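You operate a simulated robot arm through the tools that you are given. There is no shell and no other tool.

You are at the controls of a simulated robot arm. One attempt, no reset.

TASK
Try the blue sample in both rings, then sort it into the Pass or Hold tray.
Fine: Pass tray if the Go ring goes through and the No-go ring stops, else Hold tray. Both slides end back; the other samples stay.

Only the result counts: the job must be done as asked and must still hold three seconds after the hand-in. Knocking over, shifting, dropping, spilling or breaking anything else fails it.

THE ROBOT
A 6-joint arm with a two-finger gripper, fixed in place. Base frame: the origin is at the foot of the arm, x ahead of it, y to its left, z up; the work surface is at about z = 862. Lengths are in mm, angles in degrees, forces in N, time in s.
Its first joint turns from -166.0 to 166.0 degrees. Payload 3.43 kg.
The TCP is the grasp point between the finger pads, 20 mm short of the fingertips. In the tool frame z runs along the fingers and y along their closing line. Largest opening 190 mm; the body of the gripper starts 248 mm behind the TCP.
Orientation is that of the tool frame in the base frame, as [roll, pitch, yaw] about the fixed x, y, z axes, in that order (R = Rz(yaw) Ry(pitch) Rx(roll)). With the fingers straight down and closing along the base's y, the tool's x points along the base's -x, its y along +y and its z along -z.

THE INTERFACE
- The arm moves only by the tool nudge_tool. Its argument "targets" is a list of rows, each an object of numbers (a shift or turn left out is 0, a gripper value left out holds the last): "wx", "wy", "wz": the turn, a rotation vector about the base's x, y, z in degrees; "tx", "ty", "tz": the shift along the base's x, y, z in m; "fingers": the closure, from 0 (fully open) to 1 (shut). In form: [{"wx": .., "wy": .., "wz": .., "tx": .., "ty": .., "tz": .., "fingers": ..}, ...]. A call has 1 to 20 rows; each row is the pose to reach, as a shift and turn from the pose commanded when the call began. Each row takes 0.2 s and may step no farther than 50 mm and 8.6 degrees from the row before; otherwise, or with a gripper value out of range, the whole call is refused. A pose out of reach is approached as far as the arm can. The call stops where the force on the tool passes 90 N (or 10 N more than at its start, if that is more) or the arm is blocked; 0.2 s more then pass. The fingers move at their own pace (about 153 mm/s each) and stop on an object; they squeeze with about 35 N. The grip force told is the motor's: it shows also when the fingers shut on nothing. Time passes only in rows, and 0.2 s behind the last, so rows that repeat a pose let the fingers close. The reply holds the time, the measured pose of the TCP, the force on the tool along the base axes, the opening and the grip force, in the units named above and with some noise, with the torque about the TCP (base axes, N m) and any sound that the robot's microphone picked up.
- Cameras (640 x 400 px; columns grow to the right, rows downward): "scene" is fixed at [402.3, 651.4, 1624.9]; the picture's right is [-0.97, -0.24, 0.00], its down [-0.11, 0.46, -0.88] and it looks along [0.21, -0.85, -0.48] (base axes); focal length 338 px, centre (320, 200). "wrist" rides on the gripper at [70, -8, -288] in the tool frame; the picture's right is [0.12, 0.99, 0.00], its down [-0.96, 0.12, -0.25] and it looks along [-0.25, 0.03, 0.97] (tool axes); focal length 261 px, centre (320, 200). There is no depth. A picture from a camera that has moved, and an enlarged one, comes with that camera's place and axes in the base frame and with its lens.
- capture(camera): a new picture of that camera. It takes no simulated time.
- lift_body(by): slides the trunk up (or, below 0, down) by that many mm; the arm rides with it, the base frame stays. It gives what a move gives, with no picture.
- close_up(camera, box): a new picture of the part [left, top, right, bottom] of that camera's present view, enlarged. It takes no simulated time.
- sign_off(): hands the job in; it is judged then, once.

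Nothing tells you positions but the pictures and the camera data. Unless the task says otherwise, let go and move clear before handing in.

The tools are called after "Request:" as a command line: name --argument value ..., lists and objects as JSON in quotes. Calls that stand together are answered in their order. nudge_tool: Moves the arm, as the interface text tells. Its arguments: {"type":"object","properties":{"targets":{"type":"array"}},"required":["targets"]} The other tools are called the same way: lift_body (by) slides the trunk up or down; capture (camera) takes a picture; close_up (camera, box) takes an enlarged picture of a part of a camera's view; sign_off () hands the job in.

At the start:

```text
clock: 0.0
tool_pos: [609.1, -119.7, 1357.5]
orientation: [-179.9, 0.1, 180.0]
force: [0.6, 0.3, 0.1]
torque: [0.0, -0.01, 0.01]
finger_gap: 190.0
gripper_force: 0.0
trunk travel left (down, up): [-375.0, 65.0]
```

scene: 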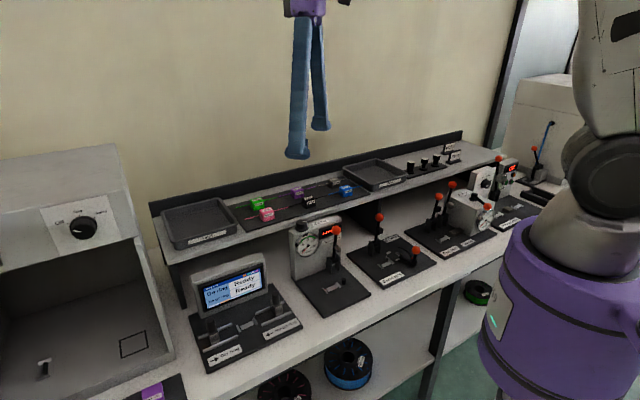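
wrist: 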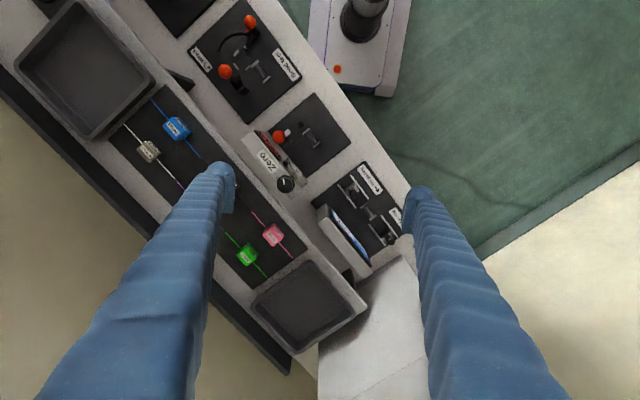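

I see a bench with a shelf of coloured samples, two trays, and several stations. I'll take close-ups first to read the labels.

Request:
close_up --camera "scene" --box '[160, 140, 360, 265]'

Request:
close_up --camera "scene" --box '[180, 220, 340, 380]'

Request:
close_up --camera "scene" --box '[280, 190, 440, 320]'

Request:
close_up --camera "scene" --box '[340, 120, 560, 260]'

Request:
close_up --camera "wrist" --box '[170, 0, 420, 156]'

Request:
close_up --camera "wrist" --box '[230, 80, 430, 280]'

Request:
close_up --camera "wrist" --box '[0, 0, 240, 150]'

Request:
close_up --camera "wrist" --box '[100, 80, 400, 350]'

```text
3.20 times, centred on (260, 202) of scene
camera zoom: at [402.3, 651.4, 1624.9], right [-0.97, -0.24, 0.0], down [-0.11, 0.46, -0.88], along [0.21, -0.85, -0.48], focal length 1083 px, centre (512, 192)
```

zoom: 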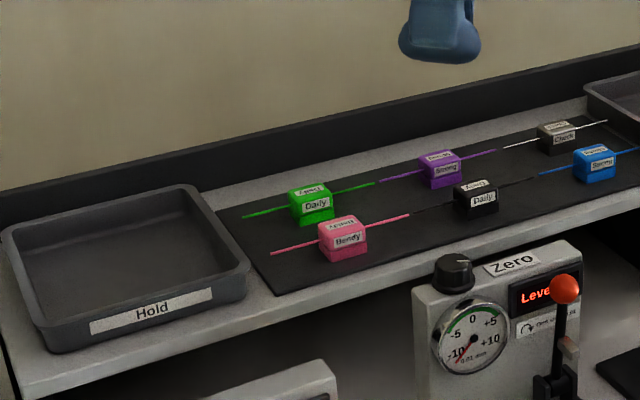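

```text
2.50 times, centred on (260, 300) of scene
camera zoom: at [402.3, 651.4, 1624.9], right [-0.97, -0.24, 0.0], down [-0.11, 0.46, -0.88], along [0.21, -0.85, -0.48], focal length 846 px, centre (470, -50)
```

zoom: 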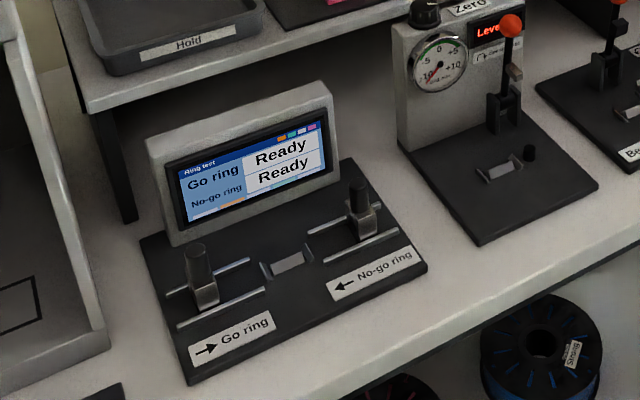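

```text
3.08 times, centred on (360, 255) of scene
camera zoom: at [402.3, 651.4, 1624.9], right [-0.97, -0.24, 0.0], down [-0.11, 0.46, -0.88], along [0.21, -0.85, -0.48], focal length 1041 px, centre (197, 31)
```

zoom: 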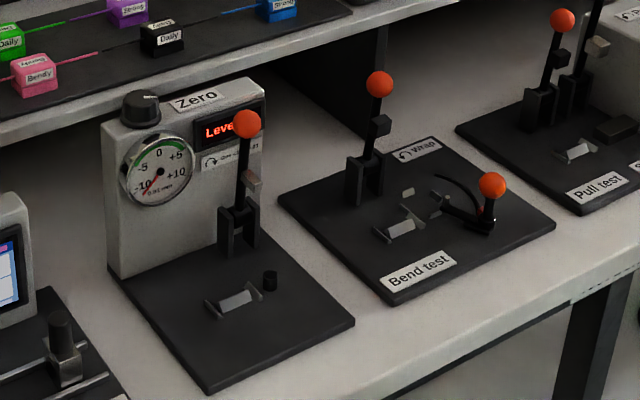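

```text
2.86 times, centred on (450, 190) of scene
camera zoom: at [402.3, 651.4, 1624.9], right [-0.97, -0.24, 0.0], down [-0.11, 0.46, -0.88], along [0.21, -0.85, -0.48], focal length 967 px, centre (-51, 229)
```

zoom: 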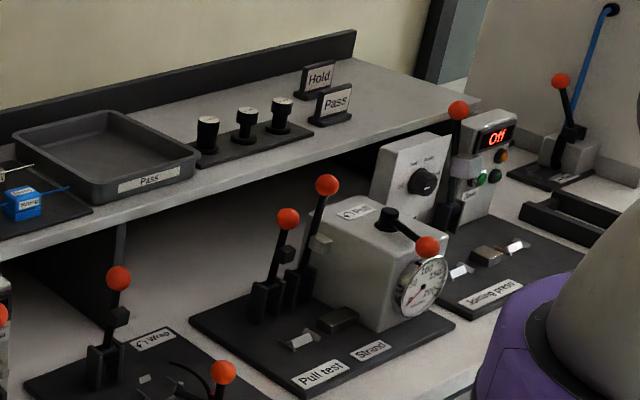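

```text
2.56 times, centred on (295, 78) of wrist
camera zoom: at [540.8, -128.1, 1645.5], right [-0.12, 0.99, 0.0], down [0.96, 0.12, 0.25], along [0.25, 0.03, -0.97], focal length 667 px, centre (384, 512)
```

zoom: 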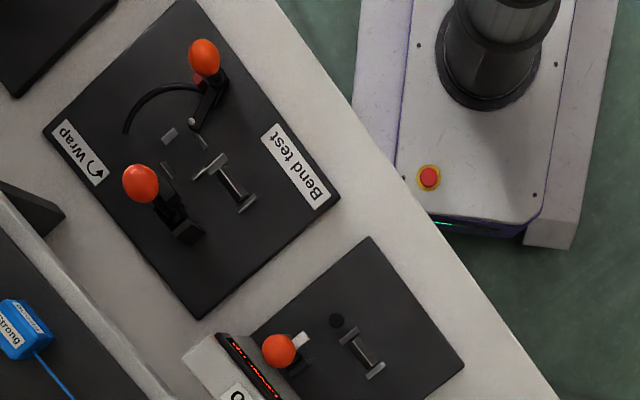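

```text
2.00 times, centred on (330, 180) of wrist
camera zoom: at [540.8, -128.1, 1645.5], right [-0.12, 0.99, 0.0], down [0.96, 0.12, 0.25], along [0.25, 0.03, -0.97], focal length 521 px, centre (300, 240)
```

zoom: 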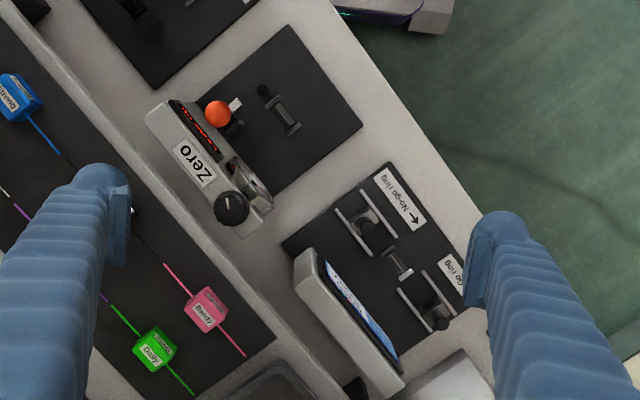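

```text
2.67 times, centred on (120, 75) of wrist
camera zoom: at [540.8, -128.1, 1645.5], right [-0.12, 0.99, 0.0], down [0.96, 0.12, 0.25], along [0.25, 0.03, -0.97], focal length 695 px, centre (853, 533)
```

zoom: 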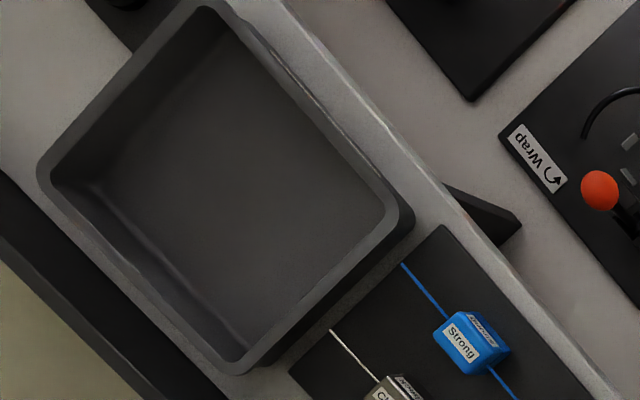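

```text
1.48 times, centred on (250, 215) of wrist
camera zoom: at [540.8, -128.1, 1645.5], right [-0.12, 0.99, 0.0], down [0.96, 0.12, 0.25], along [0.25, 0.03, -0.97], focal length 386 px, centre (424, 178)
```

zoom: 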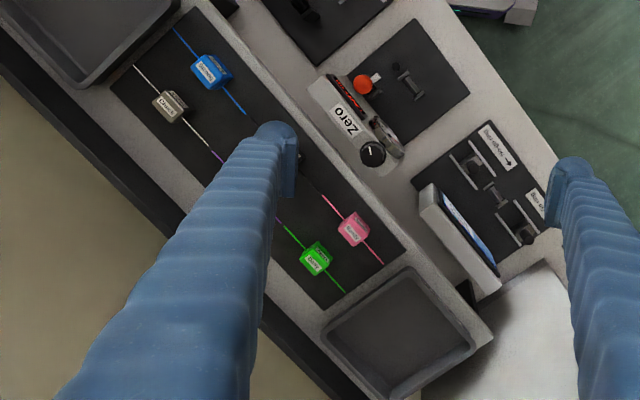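

The ring-gauge station (Go/No-go slides, cradle between) is near (755, 45). The blue sample is on the shelf near (570, -437, 1061), and the bench is turned about 45°. I'll rotate the gripper to line up with the bench and look at the gauge from above.

Request:
nudge_tool --targets '[{"wz": 6, "tx": 0.018, "ty": 0.02, "tz": -0.02}, {"wz": 12, "tx": 0.036, "ty": 0.04, "tz": -0.04}, {"wz": 18, "tx": 0.054, "ty": 0.06, "tz": -0.06}, {"wz": 24, "tx": 0.072, "ty": 0.08, "tz": -0.08}, {"wz": 30, "tx": 0.09, "ty": 0.1, "tz": -0.1}, {"wz": 36, "tx": 0.108, "ty": 0.12, "tz": -0.12}, {"wz": 41, "tx": 0.126, "ty": 0.14, "tz": -0.14}, {"wz": 46, "tx": 0.141, "ty": 0.165, "tz": -0.15}, {"wz": 46, "tx": 0.141, "ty": 0.165, "tz": -0.15}]'

Request:
capture --camera "wrist"

Request:
capture --camera "scene"

```text
clock: 2.0
tool_pos: [750.2, 43.8, 1207.5]
orientation: [180.0, 0.1, -134.1]
force: [0.0, -0.1, -0.2]
torque: [-0.05, -0.04, 0.0]
finger_gap: 189.9
gripper_force: 0.0
trunk travel left (down, up): [-375.0, 65.0]
```

```text
taken
camera wrist: at [708.6, -12.0, 1496.3], right [-0.8, 0.6, 0.0], down [0.59, 0.77, 0.25], along [0.15, 0.2, -0.97], focal length 261 px, centre (320, 200)
```

wrist: 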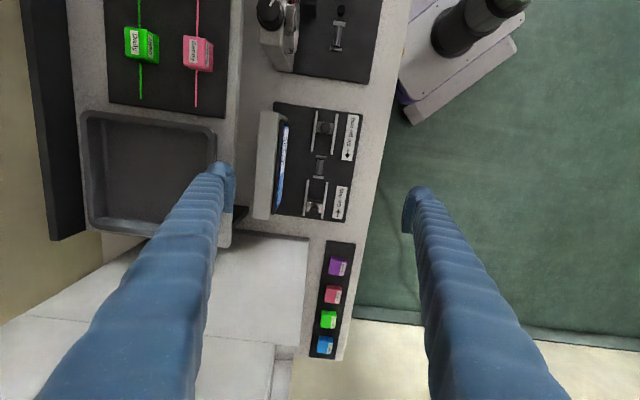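

```text
taken
```

scene: 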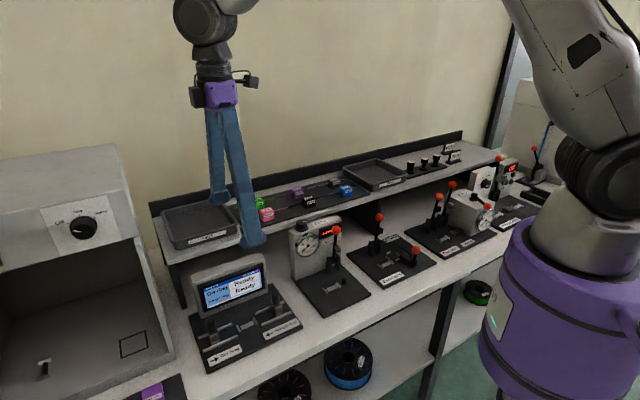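

The gripper now hangs roughly above the gauge, lined up with the bench. I'll zoom in on the gauge and pink/green samples to get their geometry.

Request:
close_up --camera "wrist" --box '[240, 90, 380, 230]'

Request:
close_up --camera "wrist" --box '[80, 0, 260, 120]'

Request:
close_up --camera "scene" --box '[185, 250, 305, 375]'

Request:
close_up --camera "scene" --box '[320, 170, 380, 210]'

```text
2.86 times, centred on (310, 160) of wrist
camera zoom: at [708.6, -12.0, 1496.3], right [-0.8, 0.6, 0.0], down [0.59, 0.77, 0.25], along [0.15, 0.2, -0.97], focal length 745 px, centre (349, 314)
```

zoom: 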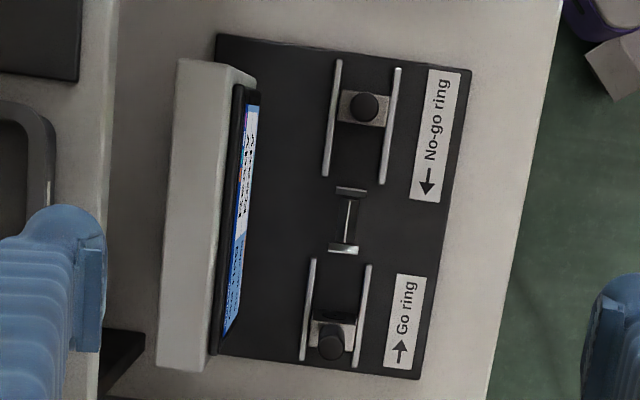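

```text
3.33 times, centred on (170, 60) of wrist
camera zoom: at [708.6, -12.0, 1496.3], right [-0.8, 0.6, 0.0], down [0.59, 0.77, 0.25], along [0.15, 0.2, -0.97], focal length 869 px, centre (820, 667)
```

zoom: 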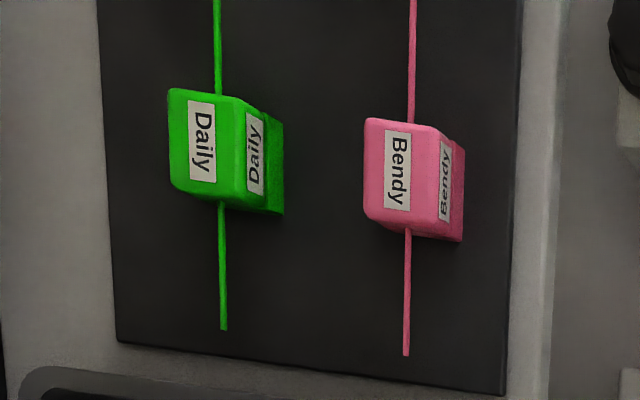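

```text
3.20 times, centred on (245, 312) of scene
camera zoom: at [402.3, 651.4, 1624.9], right [-0.97, -0.24, 0.0], down [-0.11, 0.46, -0.88], along [0.21, -0.85, -0.48], focal length 1083 px, centre (560, -160)
```

zoom: 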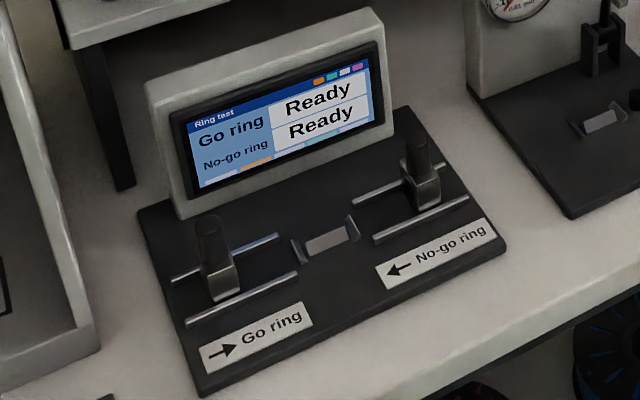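

```text
10.00 times, centred on (350, 190) of scene
camera zoom: at [402.3, 651.4, 1624.9], right [-0.97, -0.24, 0.0], down [-0.11, 0.46, -0.88], along [0.21, -0.85, -0.48], focal length 3384 px, centre (20, 300)
```

zoom: 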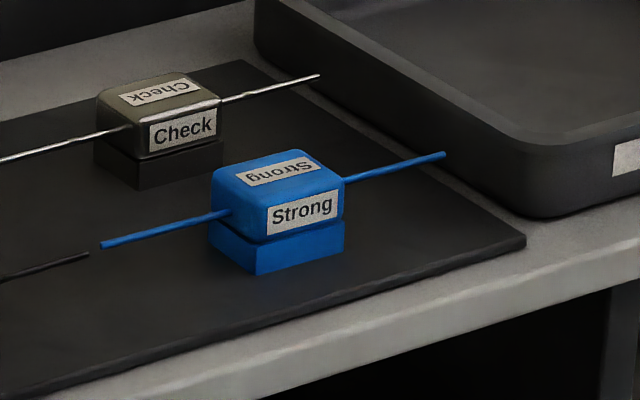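

Closer still on the cradle and slides, and on the blue block's base.

Request:
close_up --camera "wrist" --box '[300, 150, 340, 185]'

Request:
close_up --camera "scene" --box '[235, 308, 285, 340]'

Request:
close_up --camera "scene" --box '[230, 310, 270, 350]'

Request:
close_up --camera "scene" --box '[285, 280, 345, 320]'

Request:
close_up --camera "scene" --box '[190, 310, 250, 360]'

Request:
close_up --camera "scene" --box '[245, 285, 305, 335]'

```text
11.43 times, centred on (320, 168) of wrist
camera zoom: at [708.6, -12.0, 1496.3], right [-0.8, 0.6, 0.0], down [0.59, 0.77, 0.25], along [0.15, 0.2, -0.97], focal length 2979 px, centre (320, 571)
```

zoom: 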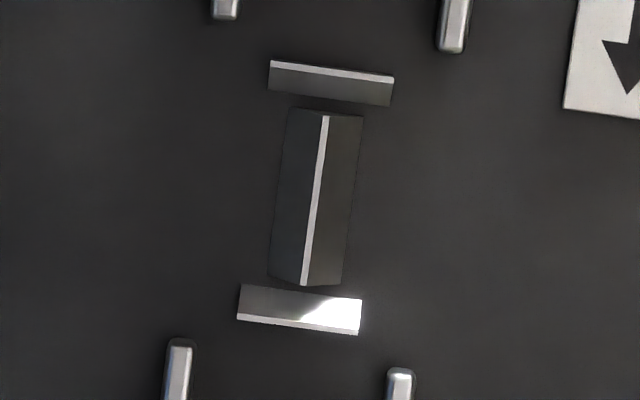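

```text
12.50 times, centred on (260, 324) of scene
camera zoom: at [402.3, 651.4, 1624.9], right [-0.97, -0.24, 0.0], down [-0.11, 0.46, -0.88], along [0.21, -0.85, -0.48], focal length 4229 px, centre (1070, -1350)
```

zoom: 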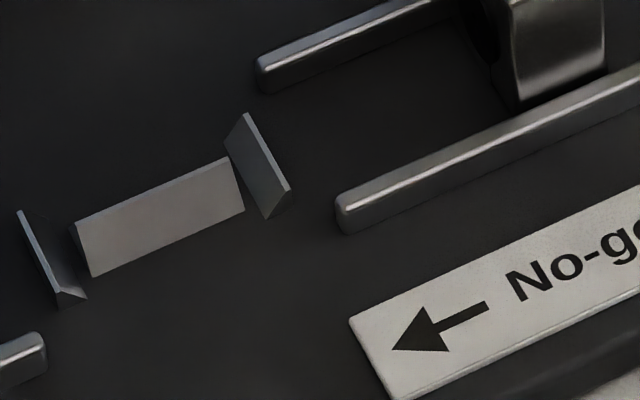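

```text
10.00 times, centred on (250, 330) of scene
camera zoom: at [402.3, 651.4, 1624.9], right [-0.97, -0.24, 0.0], down [-0.11, 0.46, -0.88], along [0.21, -0.85, -0.48], focal length 3384 px, centre (1020, -1100)
```

zoom: 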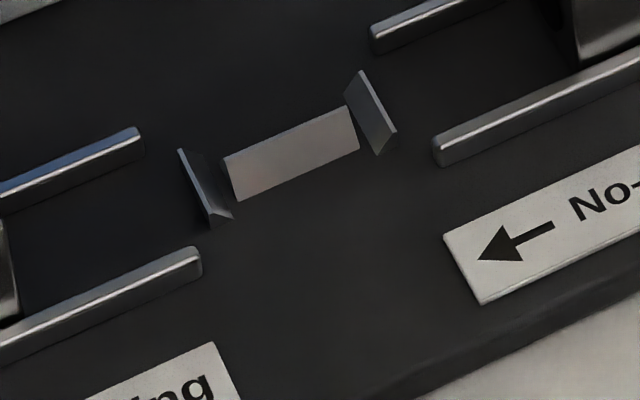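

```text
10.00 times, centred on (315, 300) of scene
camera zoom: at [402.3, 651.4, 1624.9], right [-0.97, -0.24, 0.0], down [-0.11, 0.46, -0.88], along [0.21, -0.85, -0.48], focal length 3384 px, centre (370, -800)
```

zoom: 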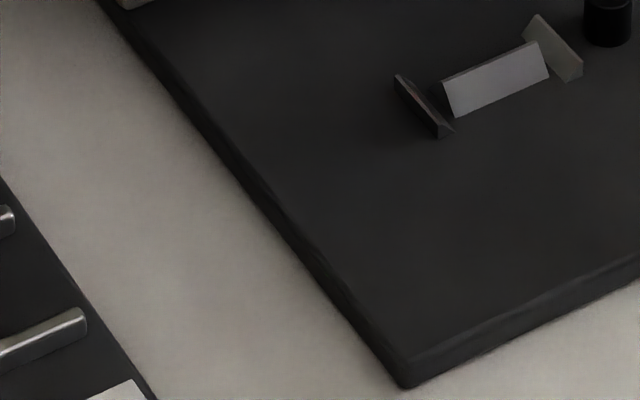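

```text
8.00 times, centred on (220, 335) of scene
camera zoom: at [402.3, 651.4, 1624.9], right [-0.97, -0.24, 0.0], down [-0.11, 0.46, -0.88], along [0.21, -0.85, -0.48], focal length 2707 px, centre (1120, -880)
```

zoom: 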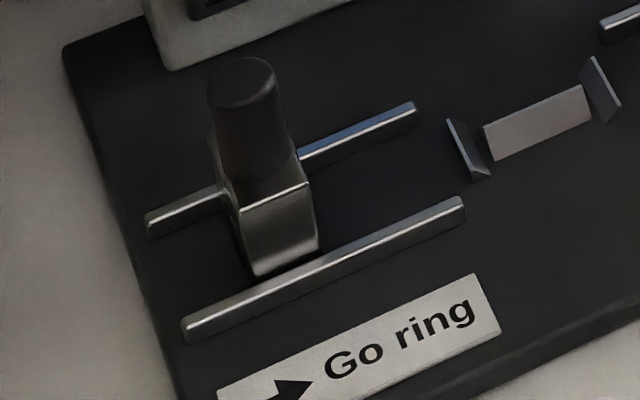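

```text
8.00 times, centred on (275, 310) of scene
camera zoom: at [402.3, 651.4, 1624.9], right [-0.97, -0.24, 0.0], down [-0.11, 0.46, -0.88], along [0.21, -0.85, -0.48], focal length 2707 px, centre (680, -680)
```

zoom: 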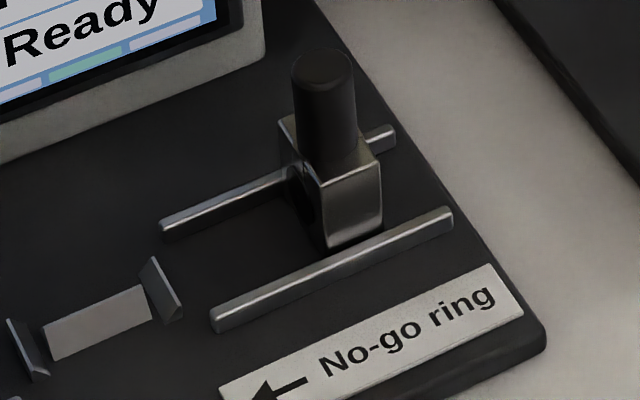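

The cradle is a ridge with sloped end stops, centred near (758, 52). The slides carry a ring box with a knob on top. Next I'll move above the blue sample at a safe height to locate it more precisely.

Request:
nudge_tool --targets '[{"tx": -0.015, "ty": -0.04}, {"tx": -0.03, "ty": -0.08}, {"tx": -0.045, "ty": -0.12}, {"tx": -0.06, "ty": -0.16}, {"tx": -0.075, "ty": -0.2}, {"tx": -0.09, "ty": -0.24}, {"tx": -0.105, "ty": -0.28}, {"tx": -0.12, "ty": -0.32}, {"tx": -0.135, "ty": -0.36}, {"tx": -0.15, "ty": -0.4}, {"tx": -0.165, "ty": -0.44}, {"tx": -0.18, "ty": -0.481}, {"tx": -0.18, "ty": -0.481}]'

Request:
capture --camera "wrist"

Request:
capture --camera "scene"

```text
clock: 4.8
tool_pos: [571.9, -437.3, 1207.5]
orientation: [180.0, 0.0, -134.0]
force: [0.4, -0.2, -0.1]
torque: [0.01, 0.04, 0.01]
finger_gap: 190.1
gripper_force: 0.0
trunk travel left (down, up): [-375.0, 65.0]
```

```text
taken
camera wrist: at [530.0, -492.4, 1494.9], right [-0.8, 0.6, 0.0], down [0.58, 0.77, 0.25], along [0.15, 0.2, -0.97], focal length 261 px, centre (320, 200)
```

wrist: 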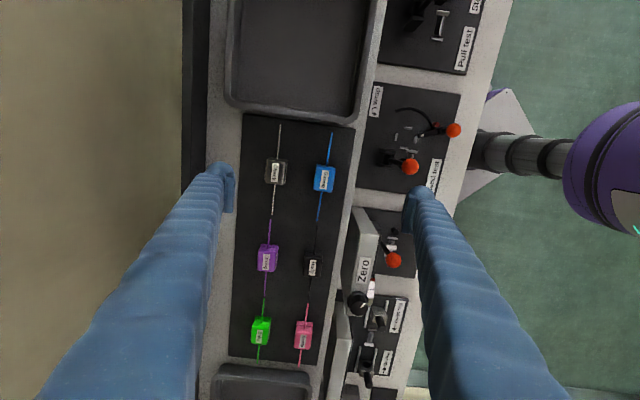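

```text
taken
```

scene: 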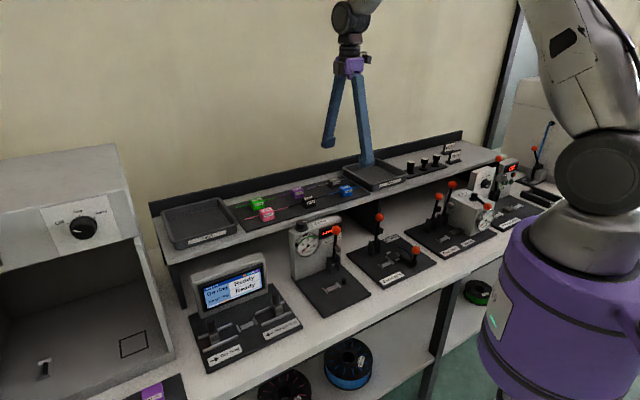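

Blue is almost directly below the tool. Zooming in to measure its size, orientation and clearances.

Request:
close_up --camera "wrist" --box '[284, 120, 364, 230]'

Request:
close_up --camera "wrist" --box '[304, 155, 344, 200]'

Request:
close_up --camera "wrist" --box '[225, 100, 365, 220]'

Request:
close_up --camera "scene" --box '[325, 175, 365, 205]'

```text
3.64 times, centred on (324, 175) of wrist
camera zoom: at [530.0, -492.4, 1494.9], right [-0.8, 0.6, 0.0], down [0.58, 0.77, 0.25], along [0.15, 0.2, -0.97], focal length 948 px, centre (306, 291)
```

zoom: 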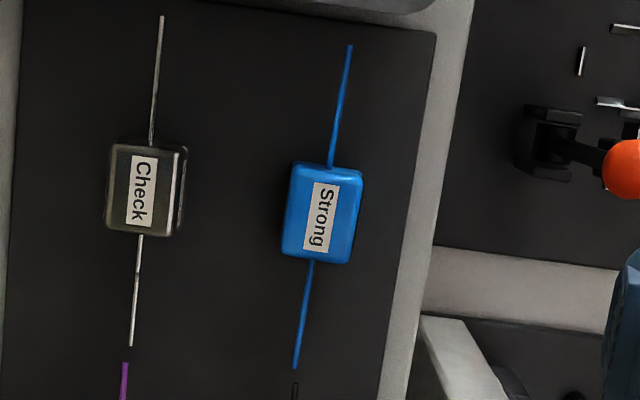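

```text
8.89 times, centred on (324, 178) of wrist
camera zoom: at [530.0, -492.4, 1494.9], right [-0.8, 0.6, 0.0], down [0.58, 0.77, 0.25], along [0.15, 0.2, -0.97], focal length 2317 px, centre (284, 400)
```

zoom: 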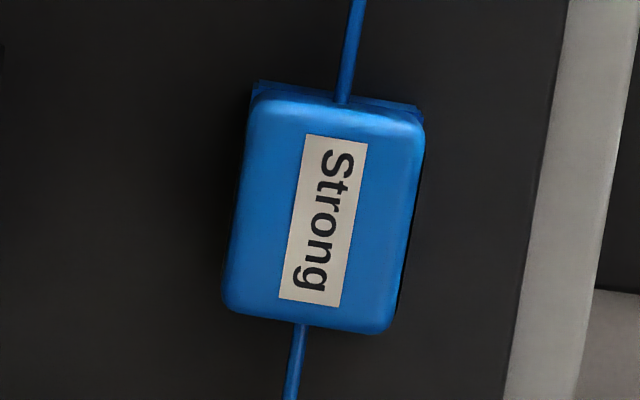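

```text
3.33 times, centred on (295, 160) of wrist
camera zoom: at [530.0, -492.4, 1494.9], right [-0.8, 0.6, 0.0], down [0.58, 0.77, 0.25], along [0.15, 0.2, -0.97], focal length 869 px, centre (403, 333)
```

zoom: 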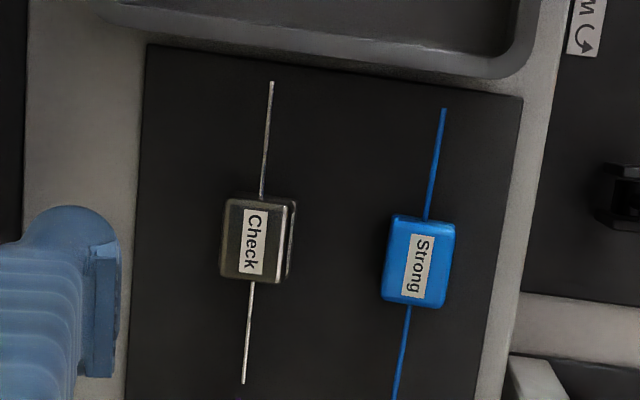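

```text
13.33 times, centred on (345, 190) of scene
camera zoom: at [402.3, 651.4, 1624.9], right [-0.97, -0.24, 0.0], down [-0.11, 0.46, -0.88], along [0.21, -0.85, -0.48], focal length 4511 px, centre (-13, 333)
```

zoom: 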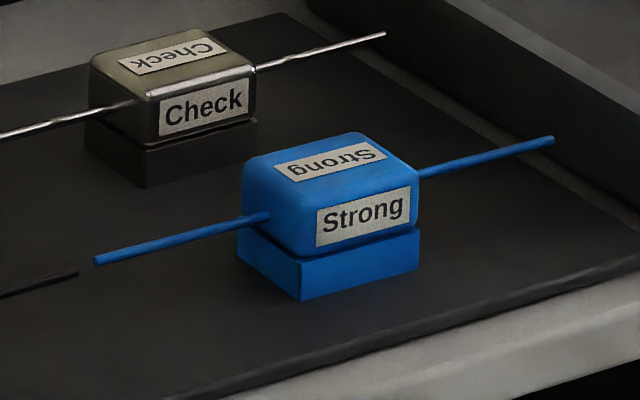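

The blue block (about 38×31 mm, strand about 150 mm long) is centred near (568.5, -429.5), turned about 44°, with the Check sample about 78 mm behind it. I'll centre over it with the fingers narrowed so they fit between the rows, and come down partway for another look.

Request:
nudge_tool --targets '[{"tx": -0.0034, "ty": 0.0076, "wz": -2.2, "fingers": 0.632}, {"tx": -0.0034, "ty": 0.0076, "wz": -2.2, "fingers": 0.632}, {"tx": -0.0034, "ty": 0.0076, "wz": -2.2, "tz": -0.03, "fingers": 0.632}, {"tx": -0.0034, "ty": 0.0076, "wz": -2.2, "tz": -0.067, "fingers": 0.632}, {"tx": -0.0034, "ty": 0.0076, "wz": -2.2, "tz": -0.067, "fingers": 0.632}]'

Request:
capture --camera "wrist"

Request:
close_up --camera "wrist" --box '[260, 120, 380, 240]'

Request:
close_up --camera "scene" --box '[300, 120, 400, 220]'

```text
clock: 6.0
tool_pos: [567.5, -429.2, 1140.7]
orientation: [-180.0, 0.1, -136.1]
force: [0.3, 0.0, -0.1]
torque: [0.07, -0.04, 0.0]
finger_gap: 70.0
gripper_force: 0.0
trunk travel left (down, up): [-375.0, 65.0]
```

```text
taken
camera wrist: at [523.4, -482.6, 1429.5], right [-0.77, 0.63, 0.0], down [0.61, 0.75, 0.25], along [0.16, 0.19, -0.97], focal length 261 px, centre (320, 200)
```

wrist: 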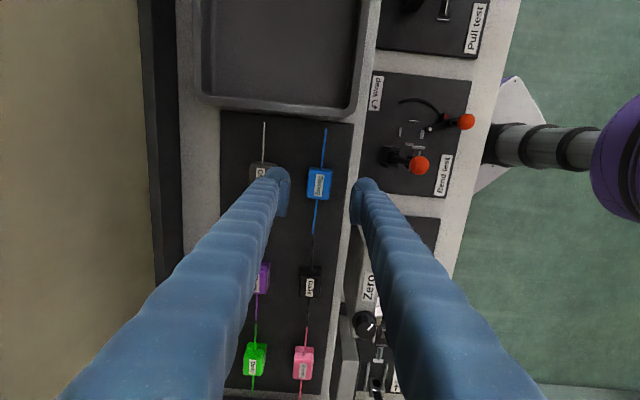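

```text
3.33 times, centred on (320, 180) of wrist
camera zoom: at [523.4, -482.6, 1429.5], right [-0.77, 0.63, 0.0], down [0.61, 0.75, 0.25], along [0.16, 0.19, -0.97], focal length 869 px, centre (320, 267)
```

zoom: 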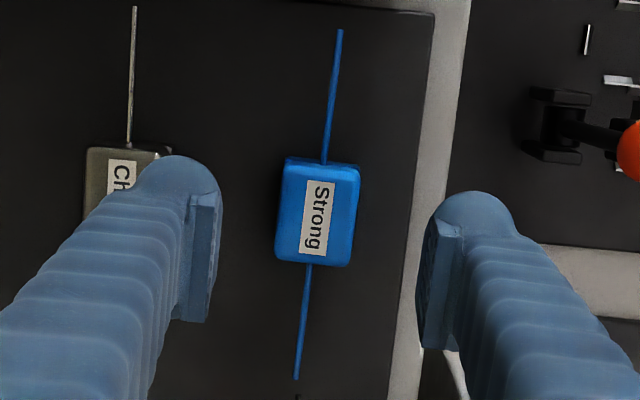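

```text
4.00 times, centred on (350, 170) of scene
camera zoom: at [402.3, 651.4, 1624.9], right [-0.97, -0.24, 0.0], down [-0.11, 0.46, -0.88], along [0.21, -0.85, -0.48], focal length 1353 px, centre (200, 320)
```

zoom: 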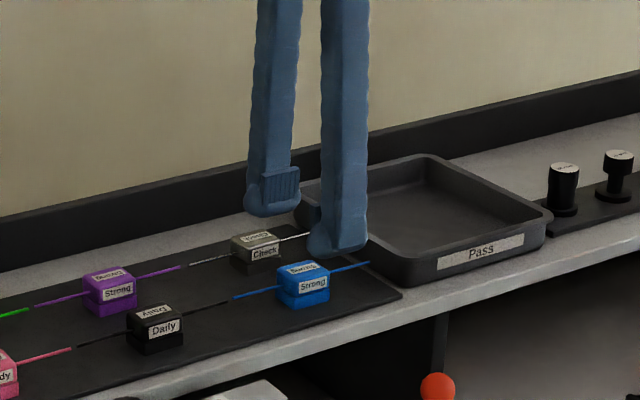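

The gripper is centred and aligned over the blue block. I estimate the mat top at about z 1052, the strand about 20 mm above it and the block top about 31 mm above. I'll descend with the fingers straddling the block.

Request:
nudge_tool --targets '[{"tz": -0.02}, {"tz": -0.04}, {"tz": -0.053}, {"tz": -0.053}]'

Request:
close_up --camera "scene" --box '[310, 150, 380, 210]'

Request:
close_up --camera "wrist" --box '[260, 120, 380, 240]'

```text
clock: 7.0
tool_pos: [568.8, -427.3, 1090.7]
orientation: [-179.8, 0.0, -136.2]
force: [-1.6, 3.0, 24.9]
torque: [-1.13, -1.13, 0.12]
finger_gap: 70.2
gripper_force: 0.1
trunk travel left (down, up): [-375.0, 65.0]
```

```text
6.67 times, centred on (345, 180) of scene
camera zoom: at [402.3, 651.4, 1624.9], right [-0.97, -0.24, 0.0], down [-0.11, 0.46, -0.88], along [0.21, -0.85, -0.48], focal length 2256 px, centre (153, 333)
```

zoom: 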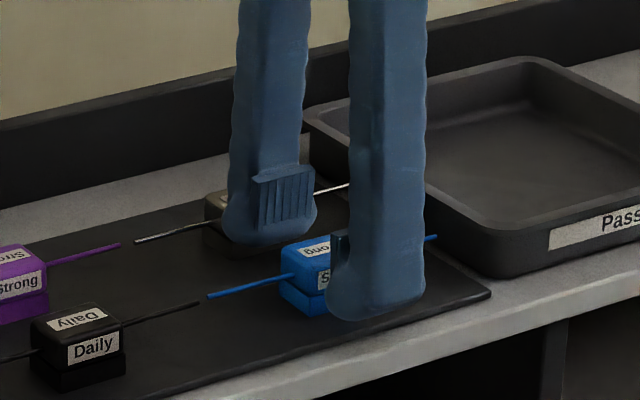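

```text
3.33 times, centred on (320, 180) of wrist
camera zoom: at [523.5, -481.0, 1378.6], right [-0.77, 0.63, 0.0], down [0.61, 0.75, 0.25], along [0.16, 0.19, -0.97], focal length 869 px, centre (320, 267)
```

zoom: 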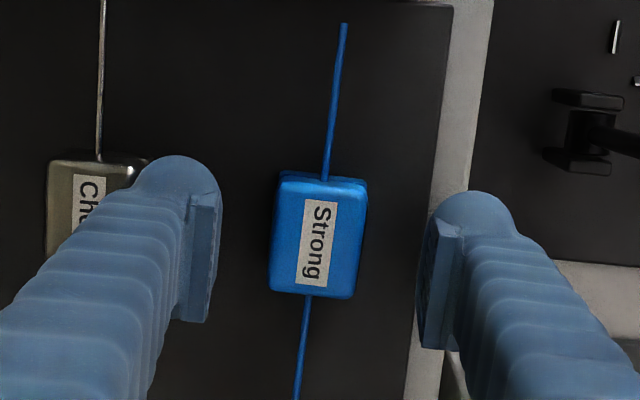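

The back finger is touching the Check block's top (25 N, one-sided torque). I'm raising straight up to check that nothing moved and to narrow the gap.

Request:
nudge_tool --targets '[{"tz": 0.02}, {"tz": 0.05}, {"tz": 0.05}]'

Request:
close_up --camera "scene" --box '[310, 150, 380, 210]'

Request:
close_up --camera "scene" --box '[325, 175, 365, 205]'

Request:
close_up --camera "wrist" --box '[230, 100, 380, 240]'

```text
clock: 7.8
tool_pos: [566.7, -428.5, 1136.8]
orientation: [179.9, 0.1, -136.1]
force: [-0.3, -0.1, 0.1]
torque: [0.02, 0.0, 0.0]
finger_gap: 70.2
gripper_force: 0.0
trunk travel left (down, up): [-375.0, 65.0]
```

```text
6.67 times, centred on (345, 180) of scene
camera zoom: at [402.3, 651.4, 1624.9], right [-0.97, -0.24, 0.0], down [-0.11, 0.46, -0.88], along [0.21, -0.85, -0.48], focal length 2256 px, centre (153, 333)
```

zoom: 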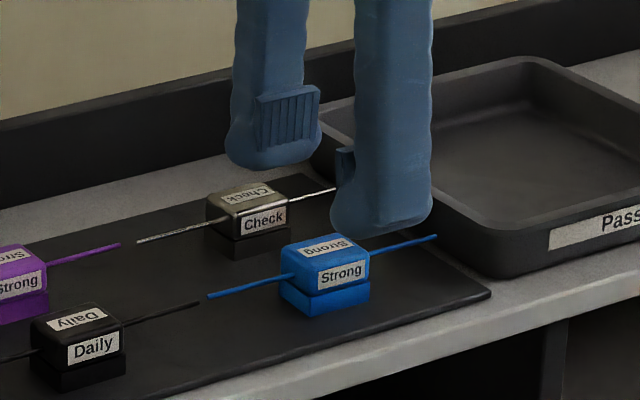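

```text
13.33 times, centred on (345, 190) of scene
camera zoom: at [402.3, 651.4, 1624.9], right [-0.97, -0.24, 0.0], down [-0.11, 0.46, -0.88], along [0.21, -0.85, -0.48], focal length 4511 px, centre (-13, 333)
```

zoom: 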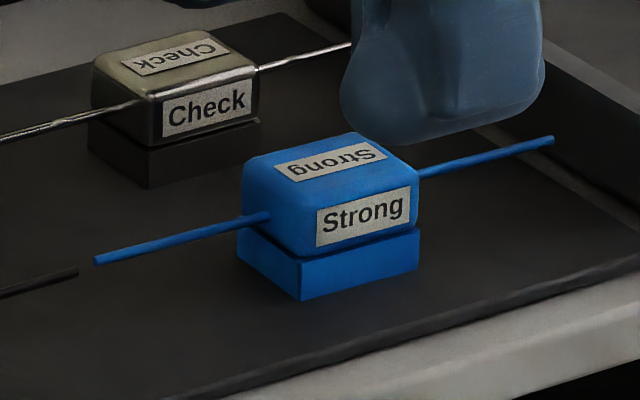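

```text
2.86 times, centred on (305, 170) of wrist
camera zoom: at [523.6, -482.3, 1425.2], right [-0.77, 0.63, 0.0], down [0.61, 0.75, 0.25], along [0.16, 0.19, -0.97], focal length 745 px, centre (363, 286)
```

zoom: 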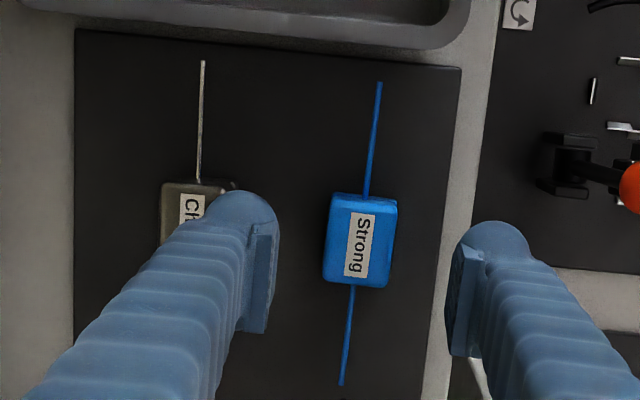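

Check is essentially in place, maybe shifted about a millimetre. The fingertips are thicker outward than I assumed, so I'll narrow the gap to 44 mm and descend in small steps while watching the force.

Request:
nudge_tool --targets '[{"fingers": 0.768}, {"fingers": 0.768}, {"tz": -0.02, "fingers": 0.768}, {"tz": -0.04, "fingers": 0.768}, {"tz": -0.045, "fingers": 0.768}]'

Request:
close_up --camera "scene" --box '[310, 150, 380, 210]'

Request:
close_up --camera "wrist" --box '[230, 100, 380, 240]'

```text
clock: 9.0
tool_pos: [566.1, -429.2, 1092.1]
orientation: [-179.9, 0.0, -136.2]
force: [0.5, 1.1, 0.5]
torque: [0.01, 0.0, 0.02]
finger_gap: 43.7
gripper_force: 0.1
trunk travel left (down, up): [-375.0, 65.0]
```

```text
6.67 times, centred on (345, 180) of scene
camera zoom: at [402.3, 651.4, 1624.9], right [-0.97, -0.24, 0.0], down [-0.11, 0.46, -0.88], along [0.21, -0.85, -0.48], focal length 2256 px, centre (153, 333)
```

zoom: 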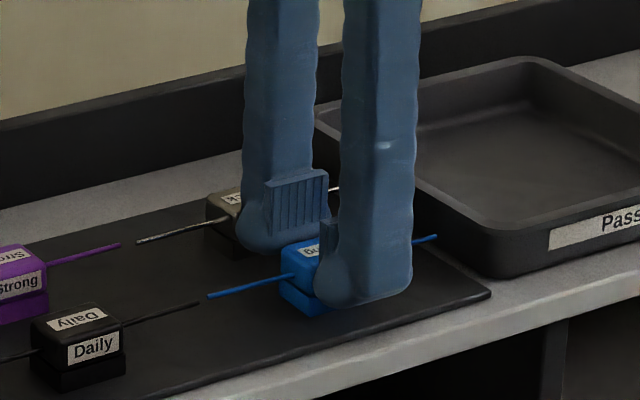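

```text
2.86 times, centred on (305, 170) of wrist
camera zoom: at [523.6, -482.2, 1380.6], right [-0.77, 0.63, 0.0], down [0.61, 0.75, 0.25], along [0.16, 0.19, -0.97], focal length 745 px, centre (363, 286)
```

zoom: 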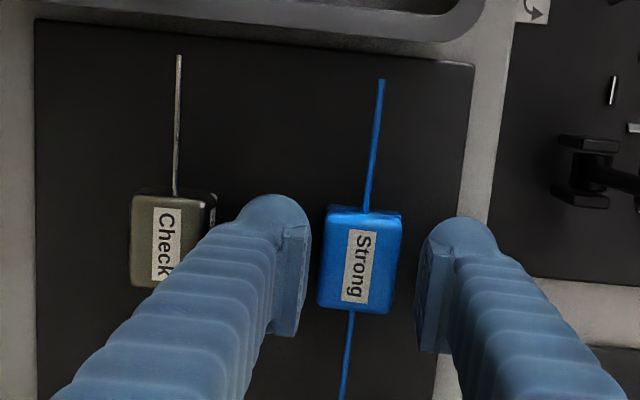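

No contact now. The earlier touch puts the block tops near z 1071 and the mat near 1040. I'll descend to TCP about 1070, which puts the tips about 10 mm above the mat.

Request:
nudge_tool --targets '[{"tz": -0.006}, {"tz": -0.012}, {"tz": -0.018}, {"tz": -0.022}, {"tz": -0.022}]'

Request:
close_up --camera "scene" --box '[310, 150, 380, 210]'

Request:
close_up --camera "wrist" --box '[230, 100, 380, 240]'

```text
clock: 10.2
tool_pos: [567.4, -429.7, 1075.5]
orientation: [-179.6, 0.1, -136.2]
force: [1.0, -0.7, 61.9]
torque: [1.2, 1.23, 0.11]
finger_gap: 44.6
gripper_force: 0.3
trunk travel left (down, up): [-375.0, 65.0]
```

```text
6.67 times, centred on (345, 180) of scene
camera zoom: at [402.3, 651.4, 1624.9], right [-0.97, -0.24, 0.0], down [-0.11, 0.46, -0.88], along [0.21, -0.85, -0.48], focal length 2256 px, centre (153, 333)
```

zoom: 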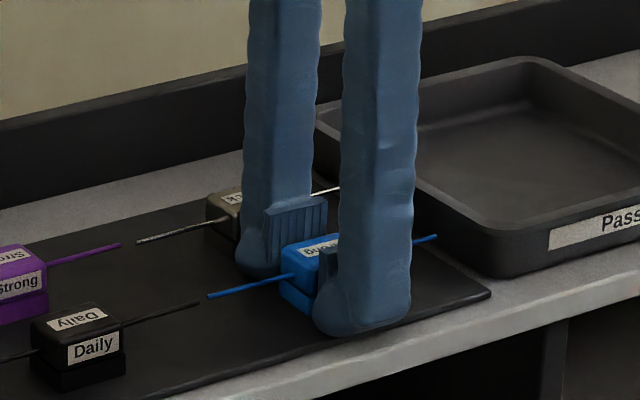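

```text
2.86 times, centred on (305, 170) of wrist
camera zoom: at [522.0, -482.1, 1363.4], right [-0.77, 0.63, -0.01], down [0.61, 0.75, 0.25], along [0.16, 0.19, -0.97], focal length 745 px, centre (363, 286)
```

zoom: 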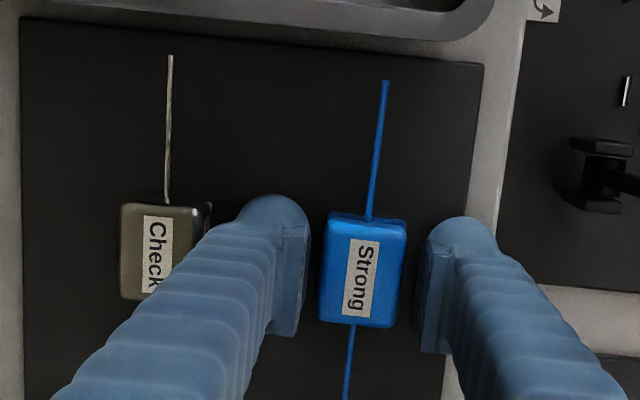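

The fingertips reached the mat at TCP about 1076, so the mat is near z 1056. I'll back off to about 1085 and close on the block.

Request:
nudge_tool --targets '[{"tz": 0.008}, {"tz": 0.015}, {"tz": 0.015}]'

Request:
close_up --camera "wrist" --box '[230, 100, 380, 240]'

Request:
close_up --camera "scene" --box '[310, 150, 380, 210]'

```text
clock: 11.0
tool_pos: [568.5, -428.2, 1086.2]
orientation: [179.9, -0.2, -136.2]
force: [0.4, 0.2, 0.1]
torque: [-0.02, -0.01, -0.02]
finger_gap: 44.0
gripper_force: 0.0
trunk travel left (down, up): [-375.0, 65.0]
```

```text
2.86 times, centred on (305, 170) of wrist
camera zoom: at [524.5, -482.8, 1373.8], right [-0.77, 0.63, 0.0], down [0.62, 0.75, 0.25], along [0.15, 0.19, -0.97], focal length 745 px, centre (363, 286)
```

zoom: 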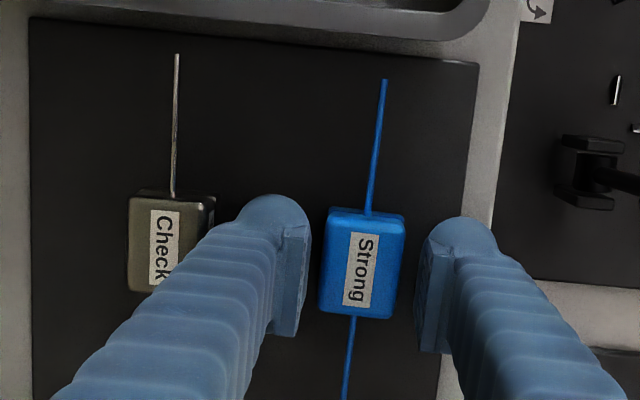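

```text
6.67 times, centred on (345, 180) of scene
camera zoom: at [402.3, 651.4, 1624.9], right [-0.97, -0.24, 0.0], down [-0.11, 0.46, -0.88], along [0.21, -0.85, -0.48], focal length 2256 px, centre (153, 333)
```

zoom: 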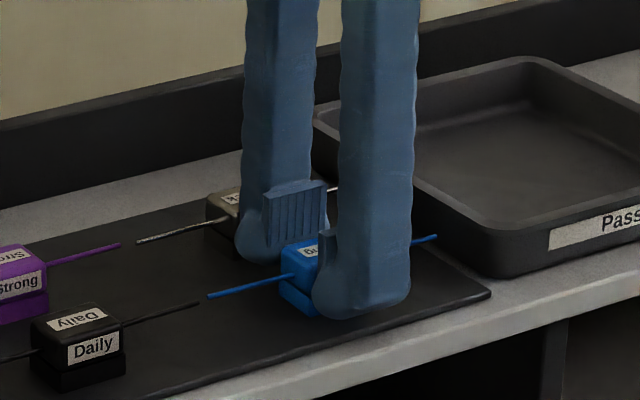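

Clear of the mat and straddling blue. Closing to grip, then lifting straight up.

Request:
nudge_tool --targets '[{"fingers": 0.85}, {"fingers": 1.0}, {"fingers": 1.0}, {"fingers": 1.0}]'

Request:
close_up --camera "wrist" --box '[230, 100, 380, 240]'

Request:
close_up --camera "scene" --box '[310, 150, 380, 210]'

```text
clock: 12.0
tool_pos: [568.2, -431.0, 1087.4]
orientation: [180.0, 0.1, -136.2]
force: [0.1, 0.1, 0.9]
torque: [0.01, 0.02, 0.0]
finger_gap: 30.5
gripper_force: 35.2
trunk travel left (down, up): [-375.0, 65.0]
```

```text
2.86 times, centred on (305, 170) of wrist
camera zoom: at [524.2, -483.3, 1374.6], right [-0.77, 0.63, 0.0], down [0.61, 0.75, 0.25], along [0.16, 0.19, -0.97], focal length 745 px, centre (363, 286)
```

zoom: 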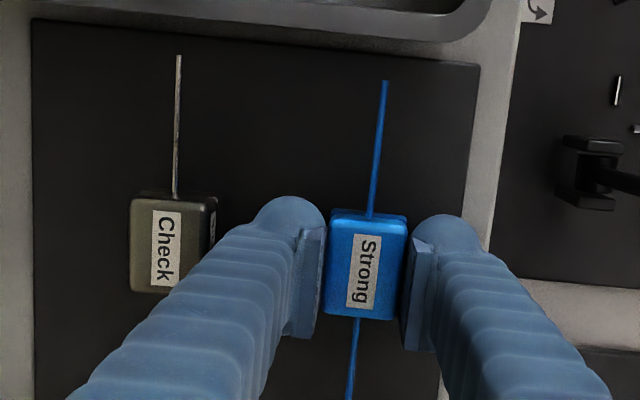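

```text
6.67 times, centred on (345, 180) of scene
camera zoom: at [402.3, 651.4, 1624.9], right [-0.97, -0.24, 0.0], down [-0.11, 0.46, -0.88], along [0.21, -0.85, -0.48], focal length 2256 px, centre (153, 333)
```

zoom: 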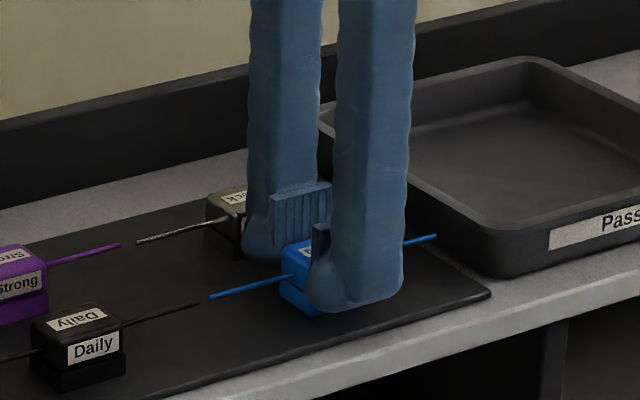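

Gripped at 30.5 mm with 35 N. Lifting slowly, straight up.

Request:
nudge_tool --targets '[{"tz": 0.01}, {"tz": 0.03}, {"tz": 0.06}, {"tz": 0.1}, {"tz": 0.14}, {"tz": 0.14}]'

Request:
close_up --camera "wrist" --box '[230, 100, 380, 240]'

Request:
close_up --camera "scene" --box '[300, 110, 400, 210]'

```text
clock: 13.4
tool_pos: [568.6, -430.3, 1226.8]
orientation: [179.9, 0.0, -136.2]
force: [1.0, -0.1, -0.5]
torque: [0.01, 0.04, 0.01]
finger_gap: 30.4
gripper_force: 34.7
trunk travel left (down, up): [-375.0, 65.0]
```

```text
2.86 times, centred on (305, 170) of wrist
camera zoom: at [524.9, -484.1, 1515.2], right [-0.77, 0.63, 0.0], down [0.61, 0.75, 0.25], along [0.16, 0.19, -0.97], focal length 745 px, centre (363, 286)
```

zoom: 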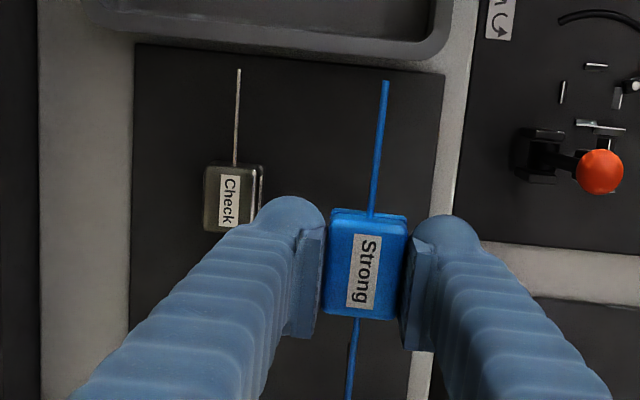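

```text
4.00 times, centred on (350, 160) of scene
camera zoom: at [402.3, 651.4, 1624.9], right [-0.97, -0.24, 0.0], down [-0.11, 0.46, -0.88], along [0.21, -0.85, -0.48], focal length 1353 px, centre (200, 360)
```

zoom: 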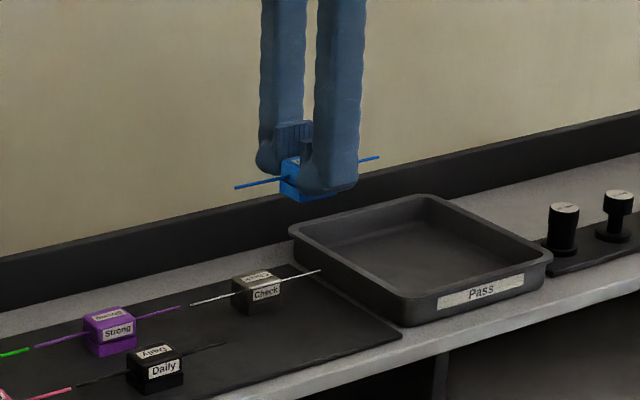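

The sample is held firmly. I'll carry it above the bench to a spot beside the ring gauge, with yaw matched to the gauge (about 45.4°), and look at the cradle again.

Request:
nudge_tool --targets '[{"tx": 0.0113, "ty": 0.0404, "wz": 0.4}, {"tx": 0.0225, "ty": 0.0809, "wz": 0.8}, {"tx": 0.0338, "ty": 0.1213, "wz": 1.2}, {"tx": 0.045, "ty": 0.1618, "wz": 1.6}, {"tx": 0.0563, "ty": 0.2022, "wz": 1.6}, {"tx": 0.0676, "ty": 0.2426, "wz": 1.6}, {"tx": 0.0788, "ty": 0.2831, "wz": 1.6, "tz": -0.02}, {"tx": 0.0901, "ty": 0.3235, "wz": 1.6, "tz": -0.04}, {"tx": 0.1013, "ty": 0.364, "wz": 1.6, "tz": -0.06}, {"tx": 0.1126, "ty": 0.4044, "wz": 1.6, "tz": -0.08}, {"tx": 0.1126, "ty": 0.4044, "wz": 1.6, "tz": -0.095}, {"tx": 0.1126, "ty": 0.4044, "wz": 1.6, "tz": -0.095}]'

Request:
capture --camera "wrist"

Request:
capture --camera "scene"

```text
clock: 16.0
tool_pos: [679.9, -25.6, 1127.4]
orientation: [179.9, 0.0, -134.5]
force: [0.5, -0.4, -0.6]
torque: [0.08, -0.04, 0.01]
finger_gap: 30.2
gripper_force: 35.4
trunk travel left (down, up): [-375.0, 65.0]
```

```text
taken
camera wrist: at [637.4, -79.8, 1416.0], right [-0.79, 0.61, 0.0], down [0.59, 0.77, 0.25], along [0.15, 0.2, -0.97], focal length 261 px, centre (320, 200)
```

wrist: 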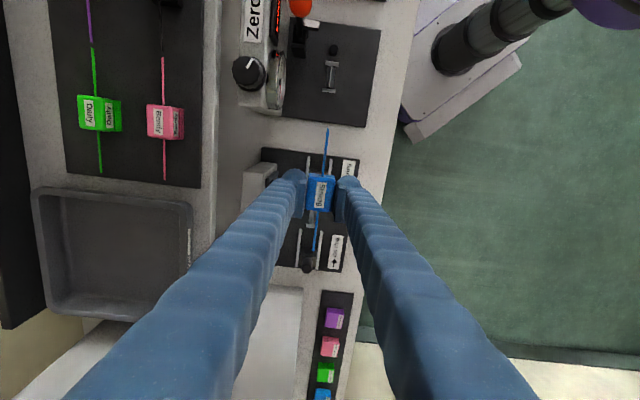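

```text
taken
```

scene: 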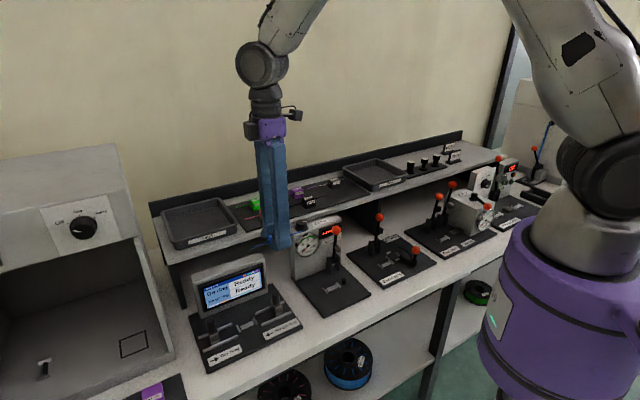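

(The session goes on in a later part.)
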